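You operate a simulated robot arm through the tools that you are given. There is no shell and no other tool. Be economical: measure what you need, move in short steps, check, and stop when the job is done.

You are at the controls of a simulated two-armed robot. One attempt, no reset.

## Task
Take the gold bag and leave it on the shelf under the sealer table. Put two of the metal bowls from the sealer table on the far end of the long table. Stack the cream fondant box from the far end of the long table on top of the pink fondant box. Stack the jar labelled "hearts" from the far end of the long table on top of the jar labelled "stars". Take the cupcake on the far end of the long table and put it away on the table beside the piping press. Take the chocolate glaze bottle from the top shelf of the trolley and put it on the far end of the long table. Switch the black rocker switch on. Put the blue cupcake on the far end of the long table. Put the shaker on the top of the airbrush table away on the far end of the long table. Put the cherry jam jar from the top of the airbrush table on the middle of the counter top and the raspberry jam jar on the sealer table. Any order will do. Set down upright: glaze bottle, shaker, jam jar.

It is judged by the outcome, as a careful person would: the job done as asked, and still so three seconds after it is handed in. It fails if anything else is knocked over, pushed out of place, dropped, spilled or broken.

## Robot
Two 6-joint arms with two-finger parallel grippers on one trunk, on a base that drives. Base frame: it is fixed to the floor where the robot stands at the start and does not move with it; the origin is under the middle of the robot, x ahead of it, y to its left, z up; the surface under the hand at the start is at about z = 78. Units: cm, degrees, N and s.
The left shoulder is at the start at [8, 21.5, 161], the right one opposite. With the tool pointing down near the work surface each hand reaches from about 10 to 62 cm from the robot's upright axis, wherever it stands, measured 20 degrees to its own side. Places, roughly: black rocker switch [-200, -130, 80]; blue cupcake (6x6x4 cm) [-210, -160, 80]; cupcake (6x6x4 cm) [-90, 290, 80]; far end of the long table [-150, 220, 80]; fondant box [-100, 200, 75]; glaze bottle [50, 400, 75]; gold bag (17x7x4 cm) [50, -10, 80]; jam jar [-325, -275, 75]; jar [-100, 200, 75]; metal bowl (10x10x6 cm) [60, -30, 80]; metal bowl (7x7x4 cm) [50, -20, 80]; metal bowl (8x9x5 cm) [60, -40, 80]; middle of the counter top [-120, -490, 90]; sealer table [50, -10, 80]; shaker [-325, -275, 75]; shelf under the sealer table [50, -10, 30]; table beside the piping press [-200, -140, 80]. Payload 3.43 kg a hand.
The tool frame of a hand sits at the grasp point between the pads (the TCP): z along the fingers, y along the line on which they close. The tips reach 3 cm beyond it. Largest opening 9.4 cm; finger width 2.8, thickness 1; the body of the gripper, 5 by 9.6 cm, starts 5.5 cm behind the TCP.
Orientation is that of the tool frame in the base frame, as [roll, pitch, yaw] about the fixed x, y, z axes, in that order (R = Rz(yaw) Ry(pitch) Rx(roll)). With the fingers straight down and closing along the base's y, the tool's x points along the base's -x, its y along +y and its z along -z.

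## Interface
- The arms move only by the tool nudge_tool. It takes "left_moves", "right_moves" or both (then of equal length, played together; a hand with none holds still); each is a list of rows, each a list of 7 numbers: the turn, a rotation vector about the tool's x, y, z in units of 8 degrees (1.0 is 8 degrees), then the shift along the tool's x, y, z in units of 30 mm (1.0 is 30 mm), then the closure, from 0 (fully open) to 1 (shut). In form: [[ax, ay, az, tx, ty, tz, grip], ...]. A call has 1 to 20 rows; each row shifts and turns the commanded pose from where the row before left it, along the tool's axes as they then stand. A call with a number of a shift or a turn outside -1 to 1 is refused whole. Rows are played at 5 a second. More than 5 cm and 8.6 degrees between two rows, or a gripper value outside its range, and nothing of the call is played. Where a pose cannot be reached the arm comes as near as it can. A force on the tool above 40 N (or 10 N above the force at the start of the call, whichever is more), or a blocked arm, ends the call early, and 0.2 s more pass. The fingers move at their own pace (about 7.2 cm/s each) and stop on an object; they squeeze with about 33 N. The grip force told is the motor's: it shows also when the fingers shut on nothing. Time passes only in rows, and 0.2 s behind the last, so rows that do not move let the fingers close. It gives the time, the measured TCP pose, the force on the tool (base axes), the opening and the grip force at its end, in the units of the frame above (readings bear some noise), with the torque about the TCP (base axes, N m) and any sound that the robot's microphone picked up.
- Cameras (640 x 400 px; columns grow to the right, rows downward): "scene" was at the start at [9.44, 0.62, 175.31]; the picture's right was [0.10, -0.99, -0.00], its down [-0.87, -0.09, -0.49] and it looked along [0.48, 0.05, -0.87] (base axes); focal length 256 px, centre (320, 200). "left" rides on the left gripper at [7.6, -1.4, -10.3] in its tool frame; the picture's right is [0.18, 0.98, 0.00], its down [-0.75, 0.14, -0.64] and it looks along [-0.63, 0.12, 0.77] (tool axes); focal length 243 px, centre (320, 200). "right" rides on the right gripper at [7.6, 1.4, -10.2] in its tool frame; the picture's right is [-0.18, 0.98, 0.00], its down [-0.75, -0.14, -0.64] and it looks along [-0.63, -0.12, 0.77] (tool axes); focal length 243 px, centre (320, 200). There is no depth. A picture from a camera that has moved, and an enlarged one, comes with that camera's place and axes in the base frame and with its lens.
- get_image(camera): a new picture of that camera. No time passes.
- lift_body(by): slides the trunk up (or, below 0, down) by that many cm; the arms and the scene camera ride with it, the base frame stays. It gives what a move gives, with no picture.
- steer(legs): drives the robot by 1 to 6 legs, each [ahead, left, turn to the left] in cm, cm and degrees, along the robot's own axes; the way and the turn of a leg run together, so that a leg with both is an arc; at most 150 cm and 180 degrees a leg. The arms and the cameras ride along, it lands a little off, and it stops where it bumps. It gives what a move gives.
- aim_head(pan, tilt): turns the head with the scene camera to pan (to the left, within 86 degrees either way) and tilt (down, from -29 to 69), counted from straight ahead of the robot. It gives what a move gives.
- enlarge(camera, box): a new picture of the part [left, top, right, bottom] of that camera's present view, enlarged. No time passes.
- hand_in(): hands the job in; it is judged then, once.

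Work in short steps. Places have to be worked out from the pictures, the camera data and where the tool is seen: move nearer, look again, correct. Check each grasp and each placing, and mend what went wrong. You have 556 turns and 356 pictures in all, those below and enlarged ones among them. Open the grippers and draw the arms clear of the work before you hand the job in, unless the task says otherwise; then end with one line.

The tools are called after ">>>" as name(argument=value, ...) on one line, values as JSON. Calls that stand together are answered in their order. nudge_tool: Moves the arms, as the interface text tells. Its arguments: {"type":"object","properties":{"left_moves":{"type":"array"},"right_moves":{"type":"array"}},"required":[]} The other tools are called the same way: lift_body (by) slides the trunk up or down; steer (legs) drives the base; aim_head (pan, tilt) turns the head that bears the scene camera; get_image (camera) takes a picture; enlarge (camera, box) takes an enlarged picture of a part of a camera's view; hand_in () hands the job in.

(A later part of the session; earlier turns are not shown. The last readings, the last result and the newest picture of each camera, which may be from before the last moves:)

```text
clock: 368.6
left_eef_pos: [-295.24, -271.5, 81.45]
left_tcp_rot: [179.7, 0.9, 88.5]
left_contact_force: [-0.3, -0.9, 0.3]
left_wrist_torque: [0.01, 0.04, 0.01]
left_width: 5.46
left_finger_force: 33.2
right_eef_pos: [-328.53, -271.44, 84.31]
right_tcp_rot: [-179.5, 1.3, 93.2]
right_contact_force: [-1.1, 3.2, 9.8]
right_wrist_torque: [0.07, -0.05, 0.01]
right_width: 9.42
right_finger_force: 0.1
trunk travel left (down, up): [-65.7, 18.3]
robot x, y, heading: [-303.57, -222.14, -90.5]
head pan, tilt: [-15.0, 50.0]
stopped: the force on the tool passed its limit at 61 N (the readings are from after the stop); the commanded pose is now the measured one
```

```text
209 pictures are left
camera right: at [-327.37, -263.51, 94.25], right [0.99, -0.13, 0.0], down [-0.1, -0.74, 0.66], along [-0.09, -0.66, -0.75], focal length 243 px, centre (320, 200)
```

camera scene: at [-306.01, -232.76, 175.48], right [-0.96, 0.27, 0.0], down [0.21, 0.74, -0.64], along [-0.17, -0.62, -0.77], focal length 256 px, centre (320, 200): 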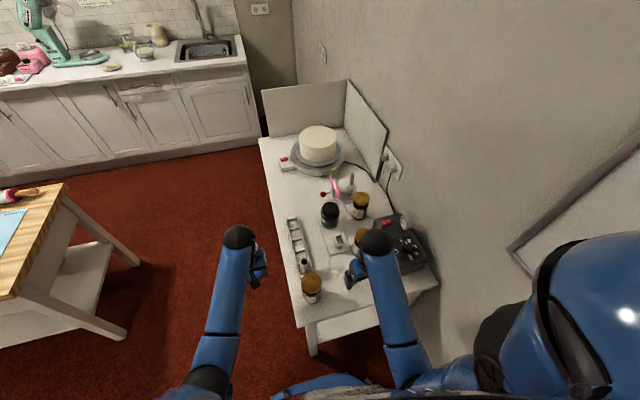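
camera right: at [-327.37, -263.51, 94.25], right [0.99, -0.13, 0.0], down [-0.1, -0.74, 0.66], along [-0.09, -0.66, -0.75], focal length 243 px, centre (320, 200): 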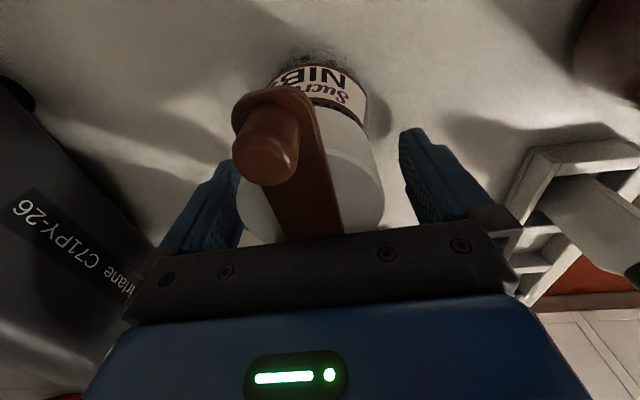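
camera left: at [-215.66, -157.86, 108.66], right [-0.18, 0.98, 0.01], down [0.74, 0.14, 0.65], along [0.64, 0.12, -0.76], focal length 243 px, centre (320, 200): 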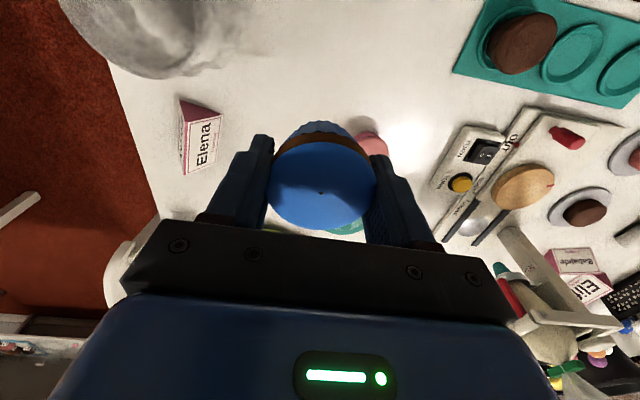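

The palm touched the shaker's cap. Raise 0.8 cm and close on the upper body.

>>> nudge_tool(right_moves=[[0, 0, 0, 0, 0, -0.27, 0], [0, 0, 0, 0, 0, 0, 0.3], [0, 0, 0, 0, 0, 0, 0.6], [0, 0, 0, 0, 0, 0, 1], [0, 0, 0, 0, 0, 0, 1], [0, 0, 0, 0, 0, 0, 1]])

>>> get_image(camera="right")

>>> enlarge(camera="scene", box=[270, 160, 450, 330])

```text
clock: 370.0
left_eef_pos: [-295.21, -271.74, 81.45]
left_tcp_rot: [179.5, 0.7, 88.5]
left_contact_force: [-1.2, -0.5, 0.0]
left_wrist_torque: [0.01, -0.01, -0.01]
left_width: 5.45
left_finger_force: 32.8
right_eef_pos: [-328.61, -271.71, 84.83]
right_tcp_rot: [-179.7, 1.3, 93.2]
right_contact_force: [1.2, -1.3, -0.6]
right_wrist_torque: [0.01, -0.03, -0.03]
right_width: 0.0
right_finger_force: 32.7
trunk travel left (down, up): [-65.7, 18.3]
robot x, y, heading: [-303.42, -222.08, -90.8]
head pan, tilt: [-15.0, 50.0]
```

```text
208 pictures are left
camera right: at [-327.48, -263.71, 94.96], right [0.99, -0.13, 0.0], down [-0.1, -0.75, 0.66], along [-0.09, -0.65, -0.75], focal length 243 px, centre (320, 200)
```

right: 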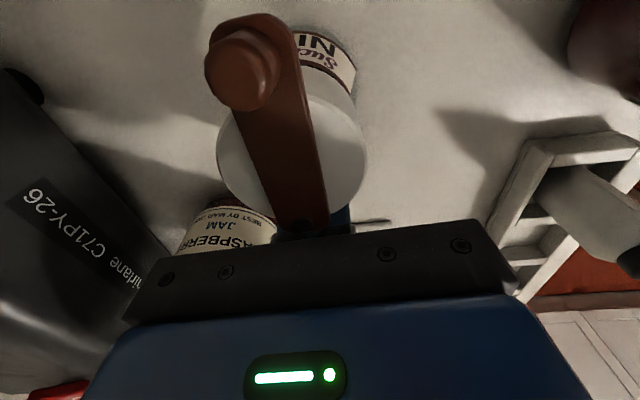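

```text
2.35 times, centred on (360, 245) of scene
camera zoom: at [-306.02, -232.79, 158.42], right [-0.96, 0.27, 0.0], down [0.21, 0.74, -0.64], along [-0.17, -0.62, -0.77], focal length 603 px, centre (226, 94)
```

zoom: 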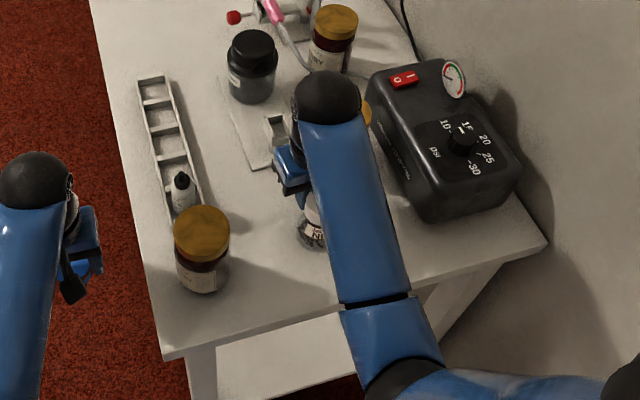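

The fingers closed behind it and nudged it ~1 cm toward me; it still stands. Re-estimated: shaker at ≈(-329,-267.6), ~11.5 cm tall with a knob on top. Raise, open and look again.

>>> lift_body(by=10)

>>> nudge_tool(right_moves=[[0, 0, 0, 0.5, 0, 0, 0.5], [0, 0, 0, 0.5, 0, 0, 0], [0, 0, 0, 0.5, 0, 0, 0], [0, 0, 0, 0, 0, 0, 0]])

>>> get_image(camera="right")

>>> enlarge(camera="scene", box=[270, 160, 450, 330])

```text
clock: 371.3
left_eef_pos: [-295.28, -271.75, 91.42]
left_tcp_rot: [179.5, 0.6, 88.5]
left_contact_force: [-0.7, -1.1, 0.2]
left_wrist_torque: [0.02, -0.02, 0.01]
left_width: 5.46
left_finger_force: 32.4
right_eef_pos: [-328.56, -271.56, 94.89]
right_tcp_rot: [-179.5, 1.3, 93.2]
right_contact_force: [-0.4, -0.6, -0.1]
right_wrist_torque: [-0.01, 0.01, -0.02]
right_width: 0.0
right_finger_force: 32.8
trunk travel left (down, up): [-75.7, 8.3]
robot x, y, heading: [-304.06, -221.92, -90.7]
head pan, tilt: [-15.0, 50.0]
```

```text
clock: 372.3
left_eef_pos: [-295.33, -271.78, 91.46]
left_tcp_rot: [179.4, 0.6, 88.4]
left_contact_force: [0.3, 0.2, -1.0]
left_wrist_torque: [0.0, 0.02, -0.01]
left_width: 5.5
left_finger_force: 33.6
right_eef_pos: [-328.78, -267.27, 94.71]
right_tcp_rot: [-179.5, 1.4, 93.1]
right_contact_force: [-0.4, -0.1, 0.7]
right_wrist_torque: [-0.03, 0.02, 0.0]
right_width: 9.38
right_finger_force: 0.1
trunk travel left (down, up): [-75.7, 8.3]
robot x, y, heading: [-303.46, -222.04, -90.6]
head pan, tilt: [-15.0, 50.0]
```

```text
206 pictures are left
camera right: at [-327.66, -259.26, 104.75], right [0.99, -0.13, 0.0], down [-0.1, -0.75, 0.66], along [-0.09, -0.65, -0.75], focal length 243 px, centre (320, 200)
```

right: 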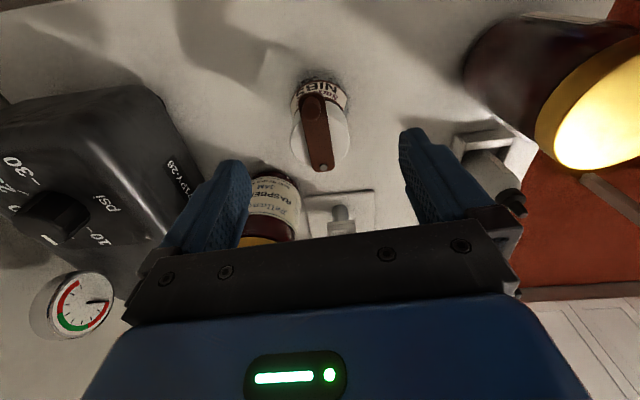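

```text
2.35 times, centred on (360, 245) of scene
camera zoom: at [-306.02, -232.79, 168.42], right [-0.96, 0.27, 0.0], down [0.21, 0.74, -0.64], along [-0.17, -0.62, -0.77], focal length 603 px, centre (226, 94)
```

zoom: 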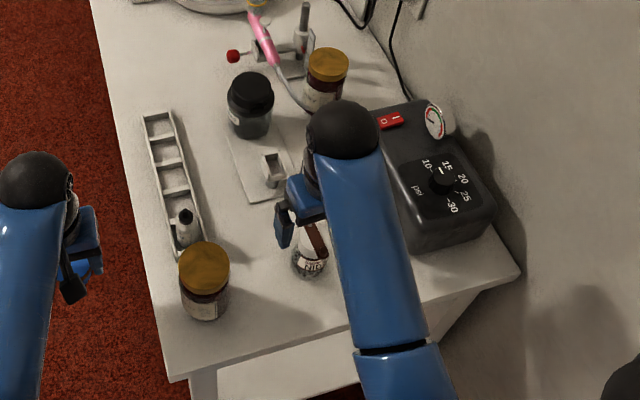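

Shaker centre ≈ (-329.1,-269.5), top z≈86. Position, then lower to TCP z≈85 and check before closing.

>>> nudge_tool(right_moves=[[0, 0, 0, -0.37, -0.07, 0, 0], [0, 0, 0, -0.37, -0.07, 0, 0], [0, 0, 0, 0, 0, 0, 0]])

>>> lift_body(by=-9.3)

>>> get_image(camera="right")

```text
clock: 373.1
left_eef_pos: [-295.27, -271.76, 91.46]
left_tcp_rot: [179.5, 0.8, 88.5]
left_contact_force: [0.5, 0.7, -0.6]
left_wrist_torque: [-0.01, 0.01, 0.0]
left_width: 5.48
left_finger_force: 33.0
right_eef_pos: [-329.24, -269.39, 94.97]
right_tcp_rot: [-179.6, 1.4, 93.2]
right_contact_force: [0.2, 0.8, -0.4]
right_wrist_torque: [-0.02, -0.01, 0.04]
right_width: 9.41
right_finger_force: 0.2
trunk travel left (down, up): [-75.7, 8.3]
robot x, y, heading: [-303.51, -222.31, -90.7]
head pan, tilt: [-15.0, 50.0]
```

```text
clock: 374.4
left_eef_pos: [-295.29, -271.67, 82.2]
left_tcp_rot: [179.6, 0.7, 88.4]
left_contact_force: [-0.7, 0.5, -0.7]
left_wrist_torque: [0.01, 0.0, 0.01]
left_width: 5.47
left_finger_force: 32.8
right_eef_pos: [-329.25, -269.35, 85.8]
right_tcp_rot: [-179.6, 1.3, 93.2]
right_contact_force: [0.0, -0.1, 0.3]
right_wrist_torque: [0.01, -0.02, 0.0]
right_width: 9.41
right_finger_force: 0.1
trunk travel left (down, up): [-66.4, 17.6]
robot x, y, heading: [-303.89, -222.55, -90.8]
head pan, tilt: [-15.0, 50.0]
```

```text
204 pictures are left
camera right: at [-328.07, -261.45, 95.65], right [0.99, -0.13, 0.0], down [-0.1, -0.75, 0.66], along [-0.09, -0.65, -0.75], focal length 243 px, centre (320, 200)
```

right: 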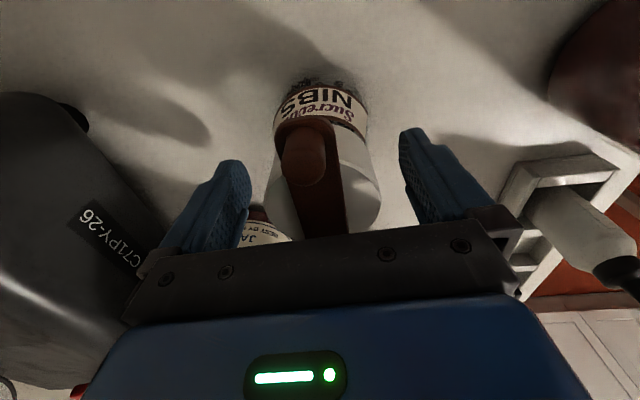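

The body sits between the fingers now. Close.

>>> nudge_tool(right_moves=[[0, 0, 0, 0, 0, 0.1, 0.2], [0, 0, 0, 0, 0, 0, 0.4], [0, 0, 0, 0, 0, 0, 0.7], [0, 0, 0, 0, 0, 0, 1], [0, 0, 0, 0, 0, 0, 1]])

>>> get_image(camera="right")

```text
clock: 375.6
left_eef_pos: [-295.23, -271.71, 82.11]
left_tcp_rot: [179.6, 0.7, 88.4]
left_contact_force: [-0.9, 0.1, -1.4]
left_wrist_torque: [0.0, 0.03, 0.02]
left_width: 5.45
left_finger_force: 32.7
right_eef_pos: [-329.21, -269.36, 85.36]
right_tcp_rot: [-179.6, 1.2, 93.2]
right_contact_force: [0.3, -0.2, 0.5]
right_wrist_torque: [-0.02, -0.03, -0.05]
right_width: 5.26
right_finger_force: 32.6
trunk travel left (down, up): [-66.4, 17.6]
robot x, y, heading: [-303.78, -222.62, -90.9]
head pan, tilt: [-15.0, 50.0]
```

```text
203 pictures are left
camera right: at [-328.1, -261.48, 95.37], right [0.99, -0.13, 0.0], down [-0.1, -0.75, 0.66], along [-0.09, -0.65, -0.75], focal length 243 px, centre (320, 200)
```

right: 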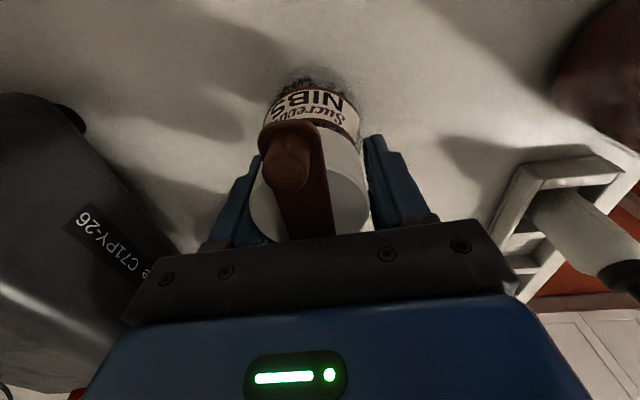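

Gripped at 5.26 cm. Lift and check; also identify the jam jars.

>>> lift_body(by=17)

>>> get_image(camera="right")

>>> enlarge(camera="scene", box=[260, 170, 430, 310])

```text
clock: 377.5
left_eef_pos: [-295.29, -271.87, 99.28]
left_tcp_rot: [179.5, 0.7, 88.4]
left_contact_force: [0.1, 0.3, -0.4]
left_wrist_torque: [-0.01, 0.0, 0.0]
left_width: 5.46
left_finger_force: 32.9
right_eef_pos: [-329.26, -269.45, 102.47]
right_tcp_rot: [-179.5, 1.2, 93.2]
right_contact_force: [-0.5, -0.4, -2.6]
right_wrist_torque: [-0.07, 0.03, -0.01]
right_width: 5.26
right_finger_force: 32.7
trunk travel left (down, up): [-83.4, 0.6]
robot x, y, heading: [-303.51, -222.44, -90.8]
head pan, tilt: [-15.0, 50.0]
```

```text
202 pictures are left
camera right: at [-328.11, -261.49, 112.35], right [0.99, -0.13, 0.0], down [-0.1, -0.75, 0.66], along [-0.09, -0.65, -0.75], focal length 243 px, centre (320, 200)
```

right: 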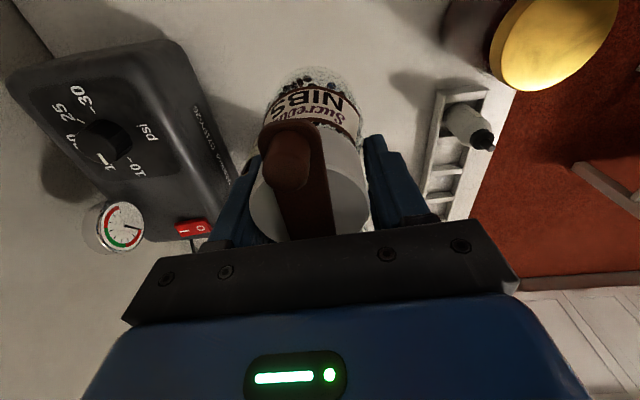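

```text
2.86 times, centred on (345, 240) of scene
camera zoom: at [-306.03, -232.81, 176.12], right [-0.96, 0.27, 0.0], down [0.21, 0.74, -0.64], along [-0.17, -0.62, -0.77], focal length 732 px, centre (249, 86)
```

zoom: 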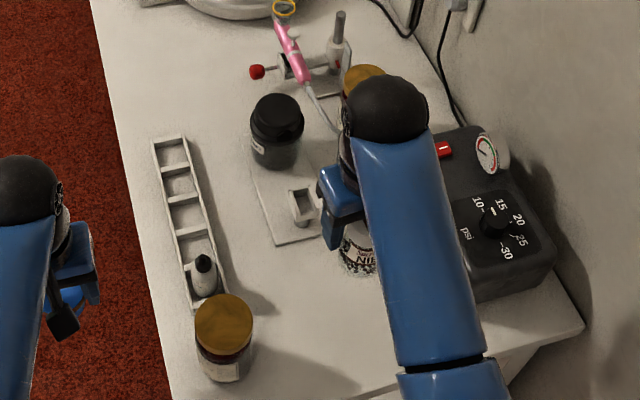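

Shaker held. Retreat, turn to face +x, and drive back along the aisle toward the corridor.

>>> steer(legs=[[-12, 0, 0], [0, 0, 90.8], [55, 0, 0], [0, -30, 0], [120, 0, 0], [114, 0, 0]])

>>> aim_head(pan=0, tilt=35)

>>> get_image(camera="scene")

```text
clock: 398.2
left_eef_pos: [37.08, -238.28, 99.23]
left_tcp_rot: [179.5, 0.8, 177.3]
left_contact_force: [-0.2, -0.2, 0.0]
left_wrist_torque: [0.03, -0.02, 0.01]
left_width: 5.46
left_finger_force: 32.9
right_eef_pos: [34.08, -272.25, 102.37]
right_tcp_rot: [-179.7, 1.2, -178.1]
right_contact_force: [-0.4, -0.7, -1.4]
right_wrist_torque: [-0.01, -0.07, 0.01]
right_width: 5.23
right_finger_force: 32.9
trunk travel left (down, up): [-83.4, 0.6]
robot x, y, heading: [-12.55, -245.42, -2.3]
head pan, tilt: [-15.0, 50.0]
```

```text
clock: 399.0
left_eef_pos: [37.23, -238.3, 99.05]
left_tcp_rot: [179.5, 0.6, 177.3]
left_contact_force: [-0.1, 0.5, -0.2]
left_wrist_torque: [0.0, 0.01, 0.04]
left_width: 5.45
left_finger_force: 33.1
right_eef_pos: [34.19, -272.28, 102.23]
right_tcp_rot: [-179.6, 1.4, -178.1]
right_contact_force: [0.8, -0.4, -2.2]
right_wrist_torque: [-0.01, -0.03, 0.02]
right_width: 5.21
right_finger_force: 33.1
trunk travel left (down, up): [-83.4, 0.6]
robot x, y, heading: [-12.55, -245.95, -1.7]
head pan, tilt: [0.0, 35.0]
```

```text
200 pictures are left
camera scene: at [-0.71, -246.3, 178.29], right [-0.04, -1.0, 0.0], down [-0.57, 0.02, -0.82], along [0.82, -0.03, -0.57], focal length 256 px, centre (320, 200)
```

scene: 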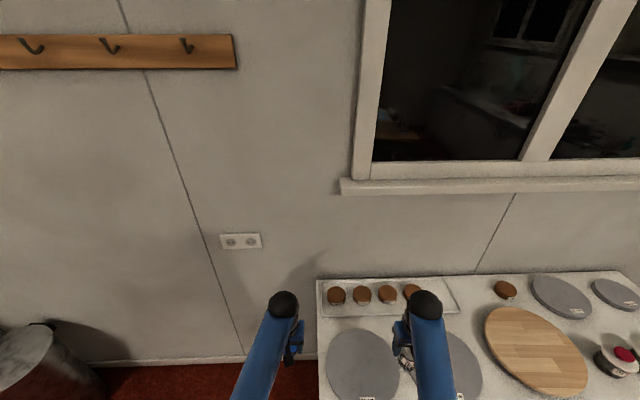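

Now turn left and drive up the corridor to y≈245.

>>> steer(legs=[[0, 0, 92.2], [150, 0, 0], [150, 0, 0], [150, 0, 0], [40, 0, 0]])

>>> aim_head(pan=50, tilt=40)

>>> get_image(camera="scene")

```text
clock: 426.5
left_eef_pos: [-31.27, 293.7, 99.19]
left_tcp_rot: [179.5, 0.9, -89.3]
left_contact_force: [0.1, 0.0, -0.2]
left_wrist_torque: [0.01, 0.01, 0.0]
left_width: 5.45
left_finger_force: 33.4
right_eef_pos: [2.76, 292.75, 102.58]
right_tcp_rot: [-179.7, 1.4, -84.5]
right_contact_force: [0.3, -0.2, -1.9]
right_wrist_torque: [0.09, 0.03, -0.01]
right_width: 5.16
right_finger_force: 32.7
trunk travel left (down, up): [-83.4, 0.6]
robot x, y, heading: [-20.75, 245.21, 91.5]
head pan, tilt: [0.0, 35.0]
```

```text
clock: 427.7
left_eef_pos: [-31.37, 293.87, 99.14]
left_tcp_rot: [179.5, 0.7, -89.4]
left_contact_force: [0.7, 0.4, -0.5]
left_wrist_torque: [0.0, 0.02, 0.01]
left_width: 5.44
left_finger_force: 32.8
right_eef_pos: [2.76, 292.83, 102.3]
right_tcp_rot: [-179.6, 1.3, -84.6]
right_contact_force: [0.7, 0.5, -2.1]
right_wrist_torque: [0.04, 0.05, 0.0]
right_width: 5.17
right_finger_force: 33.1
trunk travel left (down, up): [-83.4, 0.6]
robot x, y, heading: [-20.75, 244.66, 91.2]
head pan, tilt: [50.0, 40.0]
```

```text
199 pictures are left
camera scene: at [-27.63, 253.12, 177.54], right [0.62, 0.78, 0.0], down [0.5, -0.4, -0.77], along [-0.6, 0.48, -0.64], focal length 256 px, centre (320, 200)
```

scene: 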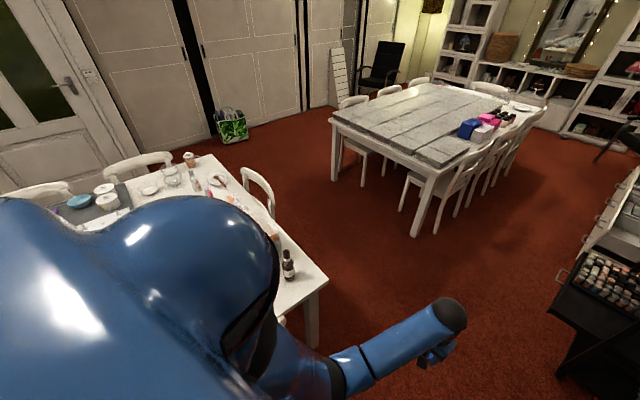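

Bottle still upright. Turn to face the table and line up: cupcake to (-90,226), shaker to (-90,251).

>>> steer(legs=[[0, 0, 88.8], [0, 9, 0]])

>>> nudge_tool(left_moves=[[0, 0, 0, -0.6, 0, 0, 1], [0, 0, 0, -0.6, 0, 0, 1], [0, 0, 0, 0, 0, 0, 1]], right_moves=[[0, 0, 0, -0.6, 0.9, 0, 1], [0, 0, 0, -0.6, 0.9, 0, 1], [0, 0, 0, 0, 0.9, 0, 1]])

>>> aim_head(pan=0, tilt=50)

>>> get_image(camera="scene")

```text
clock: 432.6
left_eef_pos: [-69.66, 226.95, 99.12]
left_tcp_rot: [179.0, 0.7, 0.5]
left_contact_force: [0.0, 0.9, 0.7]
left_wrist_torque: [-0.04, 0.01, 0.0]
left_width: 5.47
left_finger_force: 33.2
right_eef_pos: [-68.56, 260.92, 102.17]
right_tcp_rot: [179.7, 1.3, 5.2]
right_contact_force: [-0.5, 1.2, -2.6]
right_wrist_torque: [-0.1, 0.04, 0.0]
right_width: 5.16
right_finger_force: 32.6
trunk travel left (down, up): [-83.4, 0.6]
robot x, y, heading: [-20.64, 236.17, -178.7]
head pan, tilt: [50.0, 40.0]
```

```text
clock: 433.4
left_eef_pos: [-73.23, 226.1, 99.11]
left_tcp_rot: [179.6, 0.7, 0.5]
left_contact_force: [0.0, 0.6, -0.7]
left_wrist_torque: [0.0, 0.01, -0.01]
left_width: 5.49
left_finger_force: 33.1
right_eef_pos: [-71.38, 251.76, 102.19]
right_tcp_rot: [-179.6, 1.2, 5.2]
right_contact_force: [-0.4, -0.5, -1.7]
right_wrist_torque: [0.03, 0.03, -0.04]
right_width: 5.18
right_finger_force: 33.0
trunk travel left (down, up): [-83.4, 0.6]
robot x, y, heading: [-20.55, 236.44, -178.5]
head pan, tilt: [50.0, 40.0]
```

```text
clock: 434.6
left_eef_pos: [-73.27, 226.1, 99.01]
left_tcp_rot: [179.5, 0.6, 0.6]
left_contact_force: [0.4, 0.1, -1.3]
left_wrist_torque: [-0.04, -0.01, -0.02]
left_width: 5.46
left_finger_force: 33.2
right_eef_pos: [-71.44, 251.93, 102.13]
right_tcp_rot: [-179.7, 1.1, 5.1]
right_contact_force: [-0.8, 0.2, -2.1]
right_wrist_torque: [0.0, 0.04, -0.02]
right_width: 5.18
right_finger_force: 32.9
trunk travel left (down, up): [-83.4, 0.6]
robot x, y, heading: [-20.33, 236.54, -178.9]
head pan, tilt: [0.0, 50.0]
```

```text
198 pictures are left
camera scene: at [-31.54, 236.17, 176.12], right [-0.02, 1.0, 0.0], down [0.77, 0.02, -0.64], along [-0.64, -0.02, -0.77], focal length 256 px, centre (320, 200)
```

scene: 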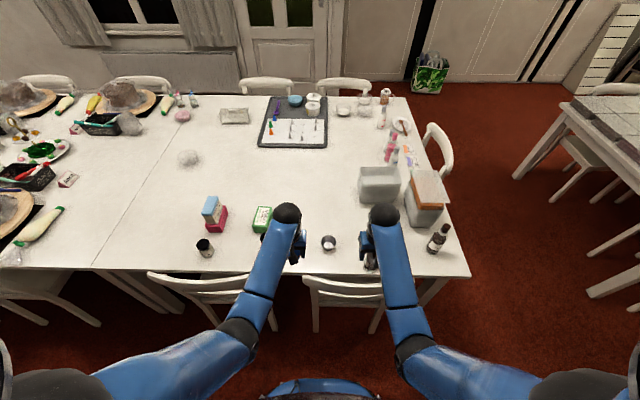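

Drive forward 15 cm and check with both hand cameras.

>>> steer(legs=[[15.5, 0, -1]])

>>> get_image(camera="left")

>>> get_image(camera="right")

```text
clock: 435.9
left_eef_pos: [-88.68, 226.76, 99.24]
left_tcp_rot: [179.6, 1.0, -0.5]
left_contact_force: [0.9, 0.4, -0.1]
left_wrist_torque: [-0.01, 0.03, 0.0]
left_width: 5.45
left_finger_force: 32.5
right_eef_pos: [-86.31, 252.29, 102.38]
right_tcp_rot: [-179.5, 1.4, 4.2]
right_contact_force: [0.5, -0.3, -1.7]
right_wrist_torque: [0.01, 0.04, -0.02]
right_width: 5.18
right_finger_force: 33.4
trunk travel left (down, up): [-83.4, 0.6]
robot x, y, heading: [-36.11, 236.2, -179.6]
head pan, tilt: [0.0, 50.0]
```

```text
197 pictures are left
camera left: at [-80.8, 228.16, 109.28], right [0.18, -0.98, 0.0], down [-0.74, -0.13, 0.65], along [-0.64, -0.12, -0.76], focal length 243 px, centre (320, 200)
```

left: 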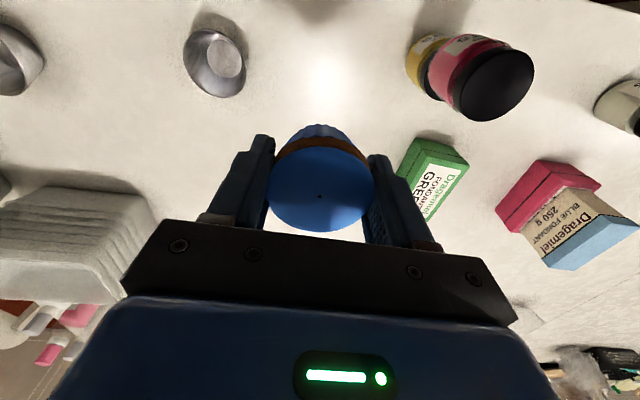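

```text
196 pictures are left
camera right: at [-78.29, 251.48, 112.34], right [-0.11, -0.99, 0.0], down [-0.75, 0.08, 0.66], along [-0.66, 0.08, -0.75], focal length 243 px, centre (320, 200)
```

right: 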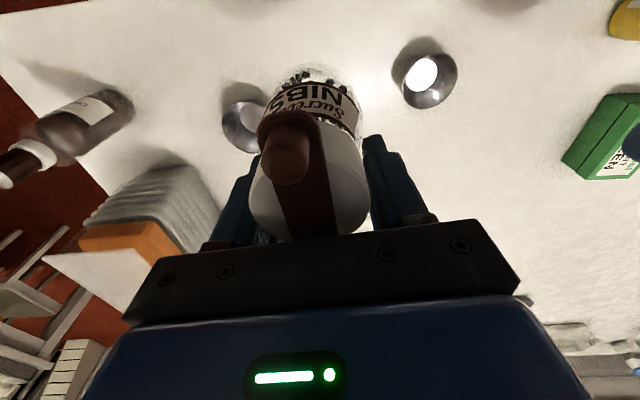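

Clear on all sides. Lower the trunk 16.5 and then feel for contact with the shaker.

>>> lift_body(by=-16.5)

>>> nudge_tool(left_moves=[[0, 0, 0, 0, 0, 0.3, 1], [0, 0, 0, 0, 0, 0.3, 1], [0, 0, 0, 0, 0, 0.3, 1], [0, 0, 0, 0, 0, 0.1, 1]], right_moves=[[0, 0, 0, 0, 0, 0.07, 1], [0, 0, 0, 0, 0, 0.07, 1], [0, 0, 0, 0, 0, 0.07, 1], [0, 0, 0, 0, 0, 0, 1]])

```text
clock: 437.8
left_eef_pos: [-88.84, 226.67, 82.57]
left_tcp_rot: [179.6, 0.7, -0.5]
left_contact_force: [0.4, 0.1, -0.8]
left_wrist_torque: [0.0, -0.03, 0.02]
left_width: 5.46
left_finger_force: 32.9
right_eef_pos: [-86.61, 252.39, 85.75]
right_tcp_rot: [-179.6, 1.2, 4.2]
right_contact_force: [-0.2, -0.4, -2.0]
right_wrist_torque: [0.01, 0.04, -0.05]
right_width: 5.17
right_finger_force: 33.1
trunk travel left (down, up): [-66.9, 17.1]
robot x, y, heading: [-36.31, 236.44, -179.8]
head pan, tilt: [0.0, 50.0]
```

```text
clock: 438.8
left_eef_pos: [-88.94, 226.78, 79.57]
left_tcp_rot: [179.6, 0.7, -0.6]
left_contact_force: [0.6, 0.4, -1.0]
left_wrist_torque: [0.02, 0.0, 0.01]
left_width: 5.46
left_finger_force: 33.1
right_eef_pos: [-86.68, 252.49, 85.2]
right_tcp_rot: [-179.7, 1.1, 4.2]
right_contact_force: [-0.6, 0.6, -2.7]
right_wrist_torque: [0.0, 0.01, 0.0]
right_width: 5.17
right_finger_force: 32.7
trunk travel left (down, up): [-66.9, 17.1]
robot x, y, heading: [-36.32, 236.05, -179.7]
head pan, tilt: [0.0, 50.0]
```

>>> nudge_tool(left_moves=[[0, 0, 0, 0, 0, 0.12, 1], [0, 0, 0, 0, 0, 0.1, 1], [0, 0, 0, 0, 0, 0.08, 1], [0, 0, 0, 0, 0, 0, 1]], right_moves=[[0, 0, 0, 0, 0, 0.05, 1], [0, 0, 0, 0, 0, 0.05, 1], [0, 0, 0, 0, 0, 0.05, 1], [0, 0, 0, 0, 0, 0, 1]])

```text
clock: 439.8
left_eef_pos: [-88.95, 226.87, 78.69]
left_tcp_rot: [179.6, 0.7, -0.5]
left_contact_force: [-0.6, 0.7, -0.9]
left_wrist_torque: [0.0, -0.03, 0.01]
left_width: 5.47
left_finger_force: 33.1
right_eef_pos: [-86.7, 252.36, 84.63]
right_tcp_rot: [-179.6, 1.2, 4.2]
right_contact_force: [-0.2, -0.3, -1.7]
right_wrist_torque: [-0.02, 0.03, -0.02]
right_width: 5.15
right_finger_force: 33.2
trunk travel left (down, up): [-66.9, 17.1]
robot x, y, heading: [-35.99, 236.36, -179.6]
head pan, tilt: [0.0, 50.0]
```

>>> nudge_tool(left_moves=[[0, 0, 0, 0, 0, 0.06, 1], [0, 0, 0, 0, 0, 0.05, 1], [0, 0, 0, 0, 0, 0, 1], [0, 0, 0, 0, 0, 0, 1]], right_moves=[[0, 0, 0, 0, 0, 0.08, 1], [0, 0, 0, 0, 0, 0.08, 1], [0, 0, 0, 0, 0, 0.08, 1], [0, 0, 0, 0, 0, 0, 1]])

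>>> get_image(camera="right")

```text
clock: 440.8
left_eef_pos: [-88.92, 226.74, 78.47]
left_tcp_rot: [179.7, 0.8, -0.5]
left_contact_force: [-1.7, -1.5, 14.4]
left_wrist_torque: [0.08, -0.14, -0.02]
left_width: 5.44
left_finger_force: 32.5
right_eef_pos: [-86.43, 252.38, 83.89]
right_tcp_rot: [-179.5, 1.3, 4.2]
right_contact_force: [-0.7, -1.2, -2.1]
right_wrist_torque: [-0.03, 0.05, 0.03]
right_width: 5.16
right_finger_force: 33.3
trunk travel left (down, up): [-66.9, 17.1]
robot x, y, heading: [-36.22, 235.98, -179.5]
head pan, tilt: [0.0, 50.0]
```

```text
195 pictures are left
camera right: at [-78.51, 251.48, 93.99], right [-0.11, -0.99, 0.0], down [-0.75, 0.08, 0.66], along [-0.66, 0.08, -0.75], focal length 243 px, centre (320, 200)
```

right: 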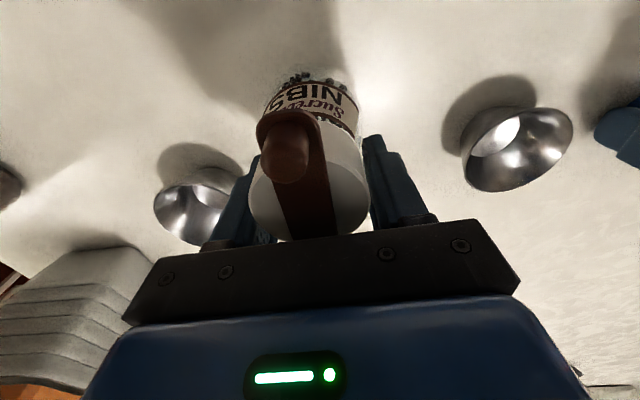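

Cupcake touches; release it. Continue lowering the shaker.

>>> nudge_tool(left_moves=[[0, 0, 0, 0, 0, 0, 0.5], [0, 0, 0, 0, 0, 0, 0], [0, 0, 0, 0, 0, 0, 0], [0, 0, 0, 0, 0, 0, 0]], right_moves=[[0, 0, 0, 0, 0, 0.07, 1], [0, 0, 0, 0, 0, 0.07, 1], [0, 0, 0, 0, 0, 0.07, 1], [0, 0, 0, 0, 0, 0, 1]])

>>> nudge_tool(right_moves=[[0, 0, 0, 0, 0, 0.07, 1], [0, 0, 0, 0, 0, 0.07, 1], [0, 0, 0, 0, 0, 0, 1]])

```text
clock: 441.8
left_eef_pos: [-88.97, 226.8, 78.37]
left_tcp_rot: [179.6, 0.6, -0.5]
left_contact_force: [0.0, 0.6, 0.3]
left_wrist_torque: [0.03, -0.01, 0.01]
left_width: 9.4
left_finger_force: 0.0
right_eef_pos: [-86.68, 252.34, 83.24]
right_tcp_rot: [-179.5, 1.2, 4.2]
right_contact_force: [-0.3, 0.1, -1.6]
right_wrist_torque: [0.0, 0.06, 0.02]
right_width: 5.15
right_finger_force: 32.5
trunk travel left (down, up): [-66.9, 17.1]
robot x, y, heading: [-36.05, 236.24, -179.6]
head pan, tilt: [0.0, 50.0]
```

```text
clock: 442.6
left_eef_pos: [-89.02, 226.78, 78.42]
left_tcp_rot: [179.6, 0.7, -0.5]
left_contact_force: [1.1, 1.1, 0.7]
left_wrist_torque: [0.02, -0.01, 0.01]
left_width: 9.39
left_finger_force: 0.0
right_eef_pos: [-86.59, 252.51, 82.98]
right_tcp_rot: [-179.6, 1.2, 4.2]
right_contact_force: [0.7, 0.1, -1.9]
right_wrist_torque: [0.0, 0.04, 0.01]
right_width: 5.15
right_finger_force: 32.9
trunk travel left (down, up): [-66.9, 17.1]
robot x, y, heading: [-36.1, 236.35, -179.9]
head pan, tilt: [0.0, 50.0]
```

>>> nudge_tool(right_moves=[[0, 0, 0, 0, 0, 0.08, 1], [0, 0, 0, 0, 0, 0.08, 1], [0, 0, 0, 0, 0, 0.08, 1], [0, 0, 0, 0, 0, 0, 1]])

>>> nudge_tool(right_moves=[[0, 0, 0, 0, 0, 0.08, 1], [0, 0, 0, 0, 0, 0.08, 1], [0, 0, 0, 0, 0, 0, 1]])

>>> get_image(camera="right")

```text
clock: 443.6
left_eef_pos: [-88.98, 226.67, 78.3]
left_tcp_rot: [179.5, 0.6, -0.4]
left_contact_force: [0.5, -1.0, -0.3]
left_wrist_torque: [0.01, -0.03, 0.0]
left_width: 9.42
left_finger_force: 0.1
right_eef_pos: [-86.64, 252.37, 82.04]
right_tcp_rot: [-179.6, 1.2, 4.1]
right_contact_force: [0.0, 0.7, -1.2]
right_wrist_torque: [0.01, 0.01, 0.04]
right_width: 5.14
right_finger_force: 32.8
trunk travel left (down, up): [-66.9, 17.1]
robot x, y, heading: [-36.14, 236.01, -179.5]
head pan, tilt: [0.0, 50.0]
```

```text
clock: 444.4
left_eef_pos: [-88.92, 226.77, 78.33]
left_tcp_rot: [179.6, 0.7, -0.5]
left_contact_force: [-0.3, 0.9, 0.5]
left_wrist_torque: [0.03, 0.0, 0.0]
left_width: 9.39
left_finger_force: 0.1
right_eef_pos: [-86.77, 252.34, 81.57]
right_tcp_rot: [-179.5, 1.1, 4.2]
right_contact_force: [-0.2, 0.1, -1.9]
right_wrist_torque: [-0.02, 0.02, -0.04]
right_width: 5.13
right_finger_force: 33.4
trunk travel left (down, up): [-66.9, 17.1]
robot x, y, heading: [-36.33, 236.43, -179.7]
head pan, tilt: [0.0, 50.0]
```

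```text
194 pictures are left
camera right: at [-78.71, 251.52, 91.55], right [-0.11, -0.99, 0.0], down [-0.75, 0.08, 0.66], along [-0.65, 0.08, -0.75], focal length 243 px, centre (320, 200)
```

right: 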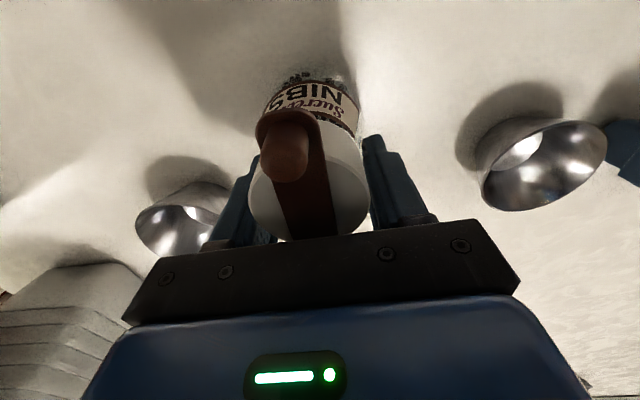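

>>> nudge_tool(right_moves=[[0, 0, 0, 0, 0, 0.08, 1], [0, 0, 0, 0, 0, 0.08, 1], [0, 0, 0, 0, 0, 0.08, 1], [0, 0, 0, 0, 0, 0, 1]])

>>> nudge_tool(right_moves=[[0, 0, 0, 0, 0, 0.08, 1], [0, 0, 0, 0, 0, 0.08, 1], [0, 0, 0, 0, 0, 0, 1]])

>>> get_image(camera="right")

```text
clock: 445.4
left_eef_pos: [-89.01, 226.79, 78.27]
left_tcp_rot: [179.6, 0.7, -0.4]
left_contact_force: [0.1, 0.1, -0.1]
left_wrist_torque: [-0.01, 0.01, 0.04]
left_width: 9.42
left_finger_force: 0.1
right_eef_pos: [-86.72, 252.35, 80.8]
right_tcp_rot: [-179.6, 1.2, 4.2]
right_contact_force: [0.3, 0.3, -1.1]
right_wrist_torque: [0.0, 0.02, 0.01]
right_width: 5.14
right_finger_force: 33.1
trunk travel left (down, up): [-66.9, 17.1]
robot x, y, heading: [-36.63, 236.14, -179.4]
head pan, tilt: [0.0, 50.0]
```

```text
clock: 446.2
left_eef_pos: [-89.05, 226.62, 78.25]
left_tcp_rot: [179.6, 0.7, -0.7]
left_contact_force: [-0.9, 0.2, -0.9]
left_wrist_torque: [-0.01, 0.04, 0.0]
left_width: 9.42
left_finger_force: 0.1
right_eef_pos: [-86.75, 252.4, 80.48]
right_tcp_rot: [-179.6, 1.3, 4.2]
right_contact_force: [-0.3, -0.9, 1.5]
right_wrist_torque: [-0.11, -0.06, 0.0]
right_width: 5.12
right_finger_force: 32.8
trunk travel left (down, up): [-66.9, 17.1]
robot x, y, heading: [-36.03, 236.34, -179.7]
head pan, tilt: [0.0, 50.0]
```

```text
193 pictures are left
camera right: at [-78.76, 251.53, 90.46], right [-0.11, -0.99, 0.0], down [-0.75, 0.08, 0.66], along [-0.65, 0.08, -0.75], focal length 243 px, centre (320, 200)
```

right: 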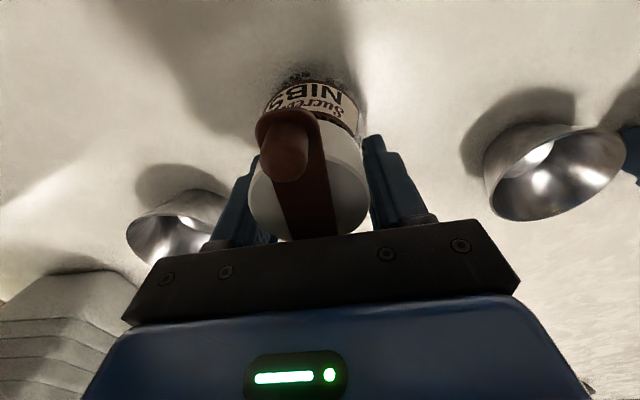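

Contact (so the airbrush table top is at about z 80). Press a touch, open, then raise by trunk.

>>> nudge_tool(right_moves=[[0, 0, 0, 0, 0, 0.04, 1], [0, 0, 0, 0, 0, 0, 0.6], [0, 0, 0, 0, 0, 0, 0.4], [0, 0, 0, 0, 0, 0, 0.2], [0, 0, 0, 0, 0, 0, 0], [0, 0, 0, 0, 0, 0, 0]])

>>> lift_body(by=16.5)

>>> get_image(camera="right")

>>> get_image(camera="left")

```text
clock: 447.6
left_eef_pos: [-89.01, 226.75, 78.4]
left_tcp_rot: [179.7, 0.6, -0.4]
left_contact_force: [0.4, 0.2, -0.2]
left_wrist_torque: [0.0, 0.01, 0.02]
left_width: 9.43
left_finger_force: 0.1
right_eef_pos: [-86.82, 252.36, 80.35]
right_tcp_rot: [-179.6, 1.3, 4.2]
right_contact_force: [0.4, -0.1, 1.0]
right_wrist_torque: [0.0, 0.01, 0.03]
right_width: 9.4
right_finger_force: 0.1
trunk travel left (down, up): [-66.9, 17.1]
robot x, y, heading: [-36.4, 236.05, -179.7]
head pan, tilt: [0.0, 50.0]
```

```text
clock: 449.5
left_eef_pos: [-88.84, 226.74, 94.96]
left_tcp_rot: [179.6, 0.7, -0.3]
left_contact_force: [-0.4, 0.0, 0.1]
left_wrist_torque: [0.0, 0.04, 0.01]
left_width: 9.43
left_finger_force: 0.1
right_eef_pos: [-86.69, 252.42, 96.81]
right_tcp_rot: [-179.7, 1.2, 4.2]
right_contact_force: [0.3, -0.4, -0.1]
right_wrist_torque: [-0.01, 0.01, 0.0]
right_width: 9.39
right_finger_force: 0.1
trunk travel left (down, up): [-83.4, 0.6]
robot x, y, heading: [-36.12, 236.07, -180.0]
head pan, tilt: [0.0, 50.0]
```

```text
192 pictures are left
camera right: at [-78.78, 251.52, 106.84], right [-0.11, -0.99, 0.0], down [-0.75, 0.08, 0.66], along [-0.65, 0.08, -0.75], focal length 243 px, centre (320, 200)
```

right: 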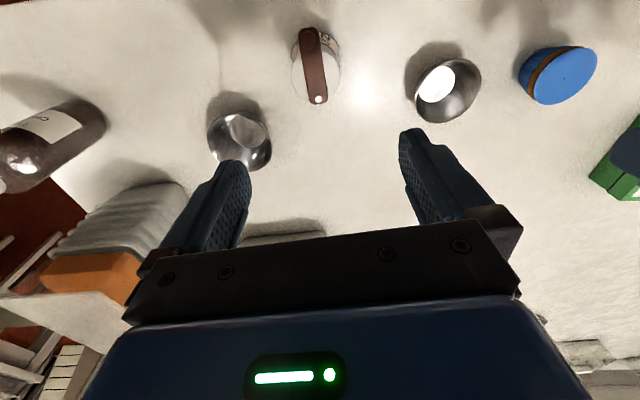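

```text
191 pictures are left
camera left: at [-81.13, 228.15, 104.96], right [0.18, -0.98, 0.01], down [-0.75, -0.13, 0.65], along [-0.64, -0.12, -0.76], focal length 243 px, centre (320, 200)
```

left: 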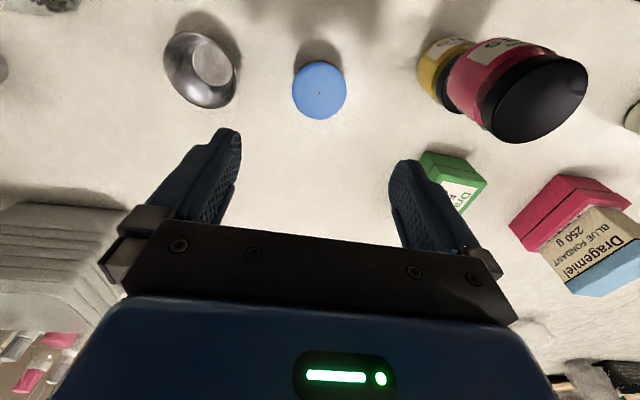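

Everything stands well. Now go back for the jam jars: retreat, turn, drive down the corridor.

>>> steer(legs=[[-20, 0, 0], [0, 0, 90], [150, 0, 0], [150, 0, 0], [150, 0, 0], [30, 0, 0]])

>>> steer(legs=[[0, 0, -90]])

```text
clock: 477.8
left_eef_pos: [-16.62, -300.47, 94.9]
left_tcp_rot: [179.7, 0.7, 87.6]
left_contact_force: [0.2, -0.1, 0.0]
left_wrist_torque: [0.01, -0.01, 0.01]
left_width: 9.38
left_finger_force: 0.1
right_eef_pos: [-42.38, -297.54, 96.91]
right_tcp_rot: [-179.5, 1.4, 92.4]
right_contact_force: [-0.6, -0.4, 0.8]
right_wrist_torque: [-0.02, 0.0, 0.01]
right_width: 9.43
right_finger_force: 0.1
trunk travel left (down, up): [-83.4, 0.6]
robot x, y, heading: [-24.01, -247.82, -91.5]
head pan, tilt: [0.0, 50.0]
```

```text
clock: 481.9
left_eef_pos: [-77.08, -256.98, 94.79]
left_tcp_rot: [179.5, 0.7, -0.6]
left_contact_force: [-0.3, -0.1, -0.2]
left_wrist_torque: [-0.03, 0.0, -0.02]
left_width: 9.39
left_finger_force: 0.1
right_eef_pos: [-74.91, -231.31, 96.96]
right_tcp_rot: [-179.6, 1.2, 4.1]
right_contact_force: [0.2, 0.4, 0.7]
right_wrist_torque: [-0.03, 0.0, 0.0]
right_width: 9.4
right_finger_force: 0.1
trunk travel left (down, up): [-83.4, 0.6]
robot x, y, heading: [-24.18, -247.61, -179.9]
head pan, tilt: [0.0, 50.0]
```

Drive west to the airbrush table and turn to face it from the +y side.

>>> steer(legs=[[120, 0, 0], [86, 0, 0], [0, -42, 0], [55, 0, 0], [0, 0, 90]])

>>> aim_head(pan=-15, tilt=45)

>>> get_image(camera="scene")

```text
clock: 494.4
left_eef_pos: [-287.18, -215.17, 94.9]
left_tcp_rot: [179.5, 0.9, 2.0]
left_contact_force: [0.2, 0.2, 0.1]
left_wrist_torque: [0.0, 0.01, -0.02]
left_width: 9.4
left_finger_force: 0.1
right_eef_pos: [-286.24, -189.37, 97.11]
right_tcp_rot: [-179.6, 1.4, 6.8]
right_contact_force: [0.4, 1.3, -0.1]
right_wrist_torque: [-0.02, 0.01, -0.05]
right_width: 9.4
right_finger_force: 0.0
trunk travel left (down, up): [-83.4, 0.6]
robot x, y, heading: [-235.37, -203.58, -177.2]
head pan, tilt: [0.0, 50.0]
stopped in leg 3: the robot was blocked; the commanded pose is now the measured one
```

```text
clock: 495.2
left_eef_pos: [-287.6, -215.26, 94.75]
left_tcp_rot: [179.6, 0.6, 2.0]
left_contact_force: [-0.2, -0.2, 0.0]
left_wrist_torque: [0.01, 0.0, -0.03]
left_width: 9.41
left_finger_force: 0.1
right_eef_pos: [-286.63, -189.62, 96.81]
right_tcp_rot: [-179.6, 1.1, 6.8]
right_contact_force: [-0.2, -0.9, 0.5]
right_wrist_torque: [0.02, -0.03, 0.0]
right_width: 9.41
right_finger_force: 0.2
trunk travel left (down, up): [-83.4, 0.6]
robot x, y, heading: [-234.97, -203.36, -177.4]
head pan, tilt: [-15.0, 45.0]
```

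```text
190 pictures are left
camera scene: at [-246.56, -202.18, 176.79], right [0.21, 0.98, 0.0], down [0.69, -0.15, -0.71], along [-0.69, 0.15, -0.71], focal length 256 px, centre (320, 200)
```

scene: 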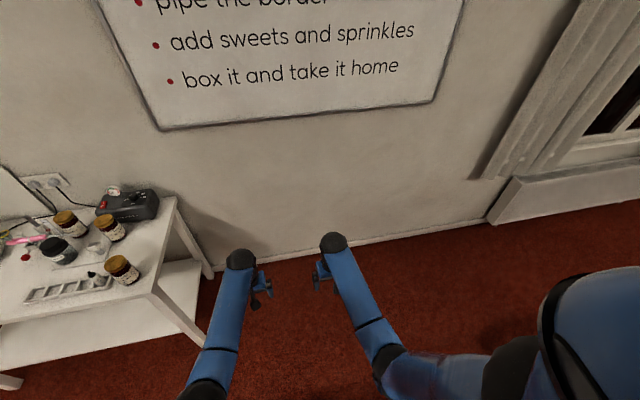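

I bumped lightly at the long table's corner. Check that corner.

>>> aim_head(pan=-86, tilt=45)

>>> get_image(camera="scene")

```text
clock: 496.6
left_eef_pos: [-287.59, -215.22, 94.79]
left_tcp_rot: [179.6, 0.6, 2.1]
left_contact_force: [-0.4, 0.4, 0.8]
left_wrist_torque: [-0.01, -0.01, -0.01]
left_width: 9.4
left_finger_force: 0.1
right_eef_pos: [-286.53, -189.58, 96.8]
right_tcp_rot: [-179.7, 1.3, 6.7]
right_contact_force: [-0.1, 0.2, -0.2]
right_wrist_torque: [-0.01, 0.0, 0.0]
right_width: 9.39
right_finger_force: 0.0
trunk travel left (down, up): [-83.4, 0.6]
robot x, y, heading: [-235.37, -203.47, -177.4]
head pan, tilt: [-85.9, 45.0]
```

```text
189 pictures are left
camera scene: at [-239.4, -195.67, 176.82], right [0.99, 0.12, 0.0], down [0.09, -0.7, -0.71], along [-0.08, 0.7, -0.71], focal length 256 px, centre (320, 200)
```

scene: 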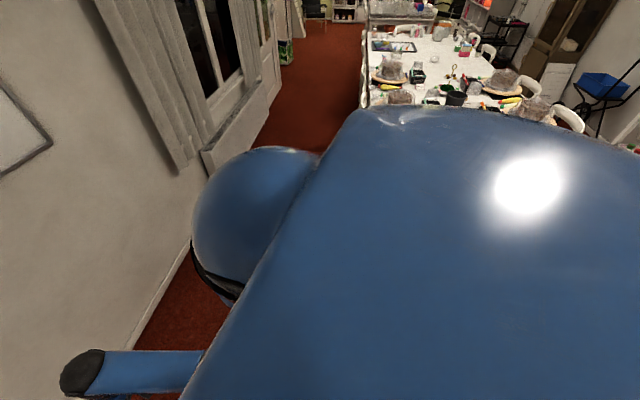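

Can't see the corner from here; I'll check it later. Move off and continue to the airbrush table.

>>> steer(legs=[[0, 6, 0], [48, 0, -2.6], [0, 0, 90]])

>>> aim_head(pan=-20, tilt=45)

>>> get_image(camera="scene")

```text
clock: 503.9
left_eef_pos: [-269.74, -263.22, 94.86]
left_tcp_rot: [179.5, 0.7, 91.3]
left_contact_force: [-0.9, 0.1, -0.5]
left_wrist_torque: [0.0, -0.02, 0.02]
left_width: 9.41
left_finger_force: 0.1
right_eef_pos: [-295.53, -261.87, 96.88]
right_tcp_rot: [-179.5, 1.2, 96.0]
right_contact_force: [-0.2, -0.9, -0.4]
right_wrist_torque: [0.01, 0.03, -0.01]
right_width: 9.41
right_finger_force: 0.1
trunk travel left (down, up): [-83.4, 0.6]
robot x, y, heading: [-280.95, -210.68, -87.8]
head pan, tilt: [-85.9, 45.0]
```

```text
clock: 505.2
left_eef_pos: [-269.75, -263.21, 94.83]
left_tcp_rot: [179.6, 0.7, 91.3]
left_contact_force: [0.8, 0.5, 0.3]
left_wrist_torque: [0.01, 0.0, 0.0]
left_width: 9.4
left_finger_force: 0.0
right_eef_pos: [-295.48, -261.93, 96.82]
right_tcp_rot: [-179.6, 1.3, 96.1]
right_contact_force: [-0.2, -0.6, 0.6]
right_wrist_torque: [0.01, 0.05, -0.02]
right_width: 9.4
right_finger_force: 0.1
trunk travel left (down, up): [-83.4, 0.6]
robot x, y, heading: [-280.97, -210.78, -87.7]
head pan, tilt: [-20.0, 45.0]
```

```text
188 pictures are left
camera scene: at [-283.24, -221.53, 176.82], right [-0.95, 0.31, 0.0], down [0.22, 0.67, -0.71], along [-0.22, -0.67, -0.71], focal length 256 px, centre (320, 200)
```

scene: 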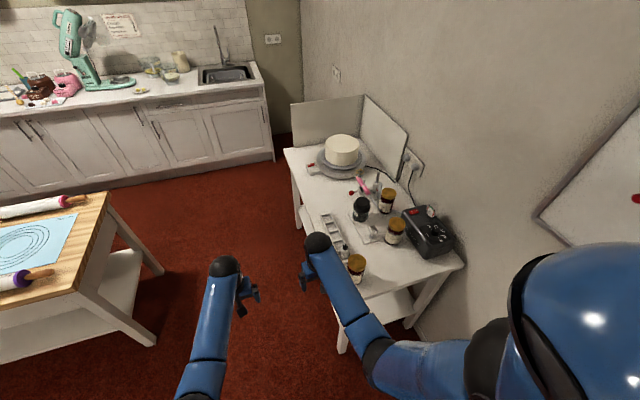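

>>> enlarge(camera="scene", box=[320, 160, 440, 300])

>>> enlarge(camera="scene", box=[340, 180, 420, 290])

```text
2.86 times, centred on (380, 230) of scene
camera zoom: at [-283.24, -221.53, 176.82], right [-0.95, 0.31, 0.0], down [0.22, 0.67, -0.71], along [-0.22, -0.67, -0.71], focal length 732 px, centre (149, 114)
```

zoom: 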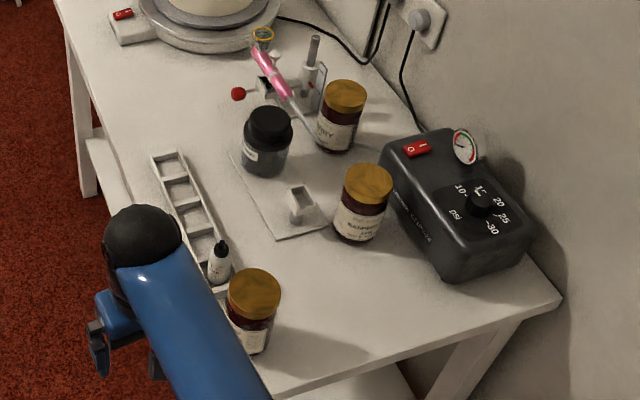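

```text
3.64 times, centred on (380, 235) of scene
camera zoom: at [-283.24, -221.53, 176.82], right [-0.95, 0.31, 0.0], down [0.22, 0.67, -0.71], along [-0.22, -0.67, -0.71], focal length 932 px, centre (102, 73)
```

zoom: 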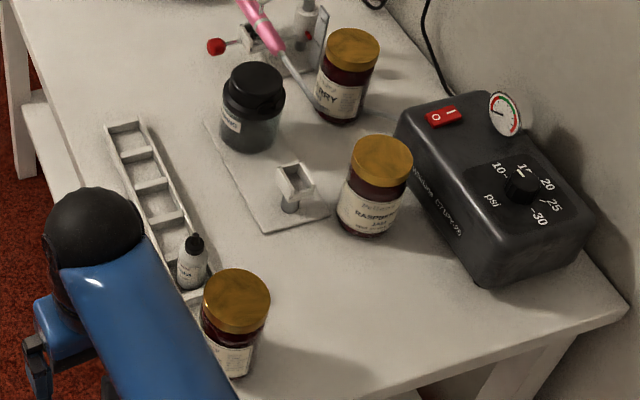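

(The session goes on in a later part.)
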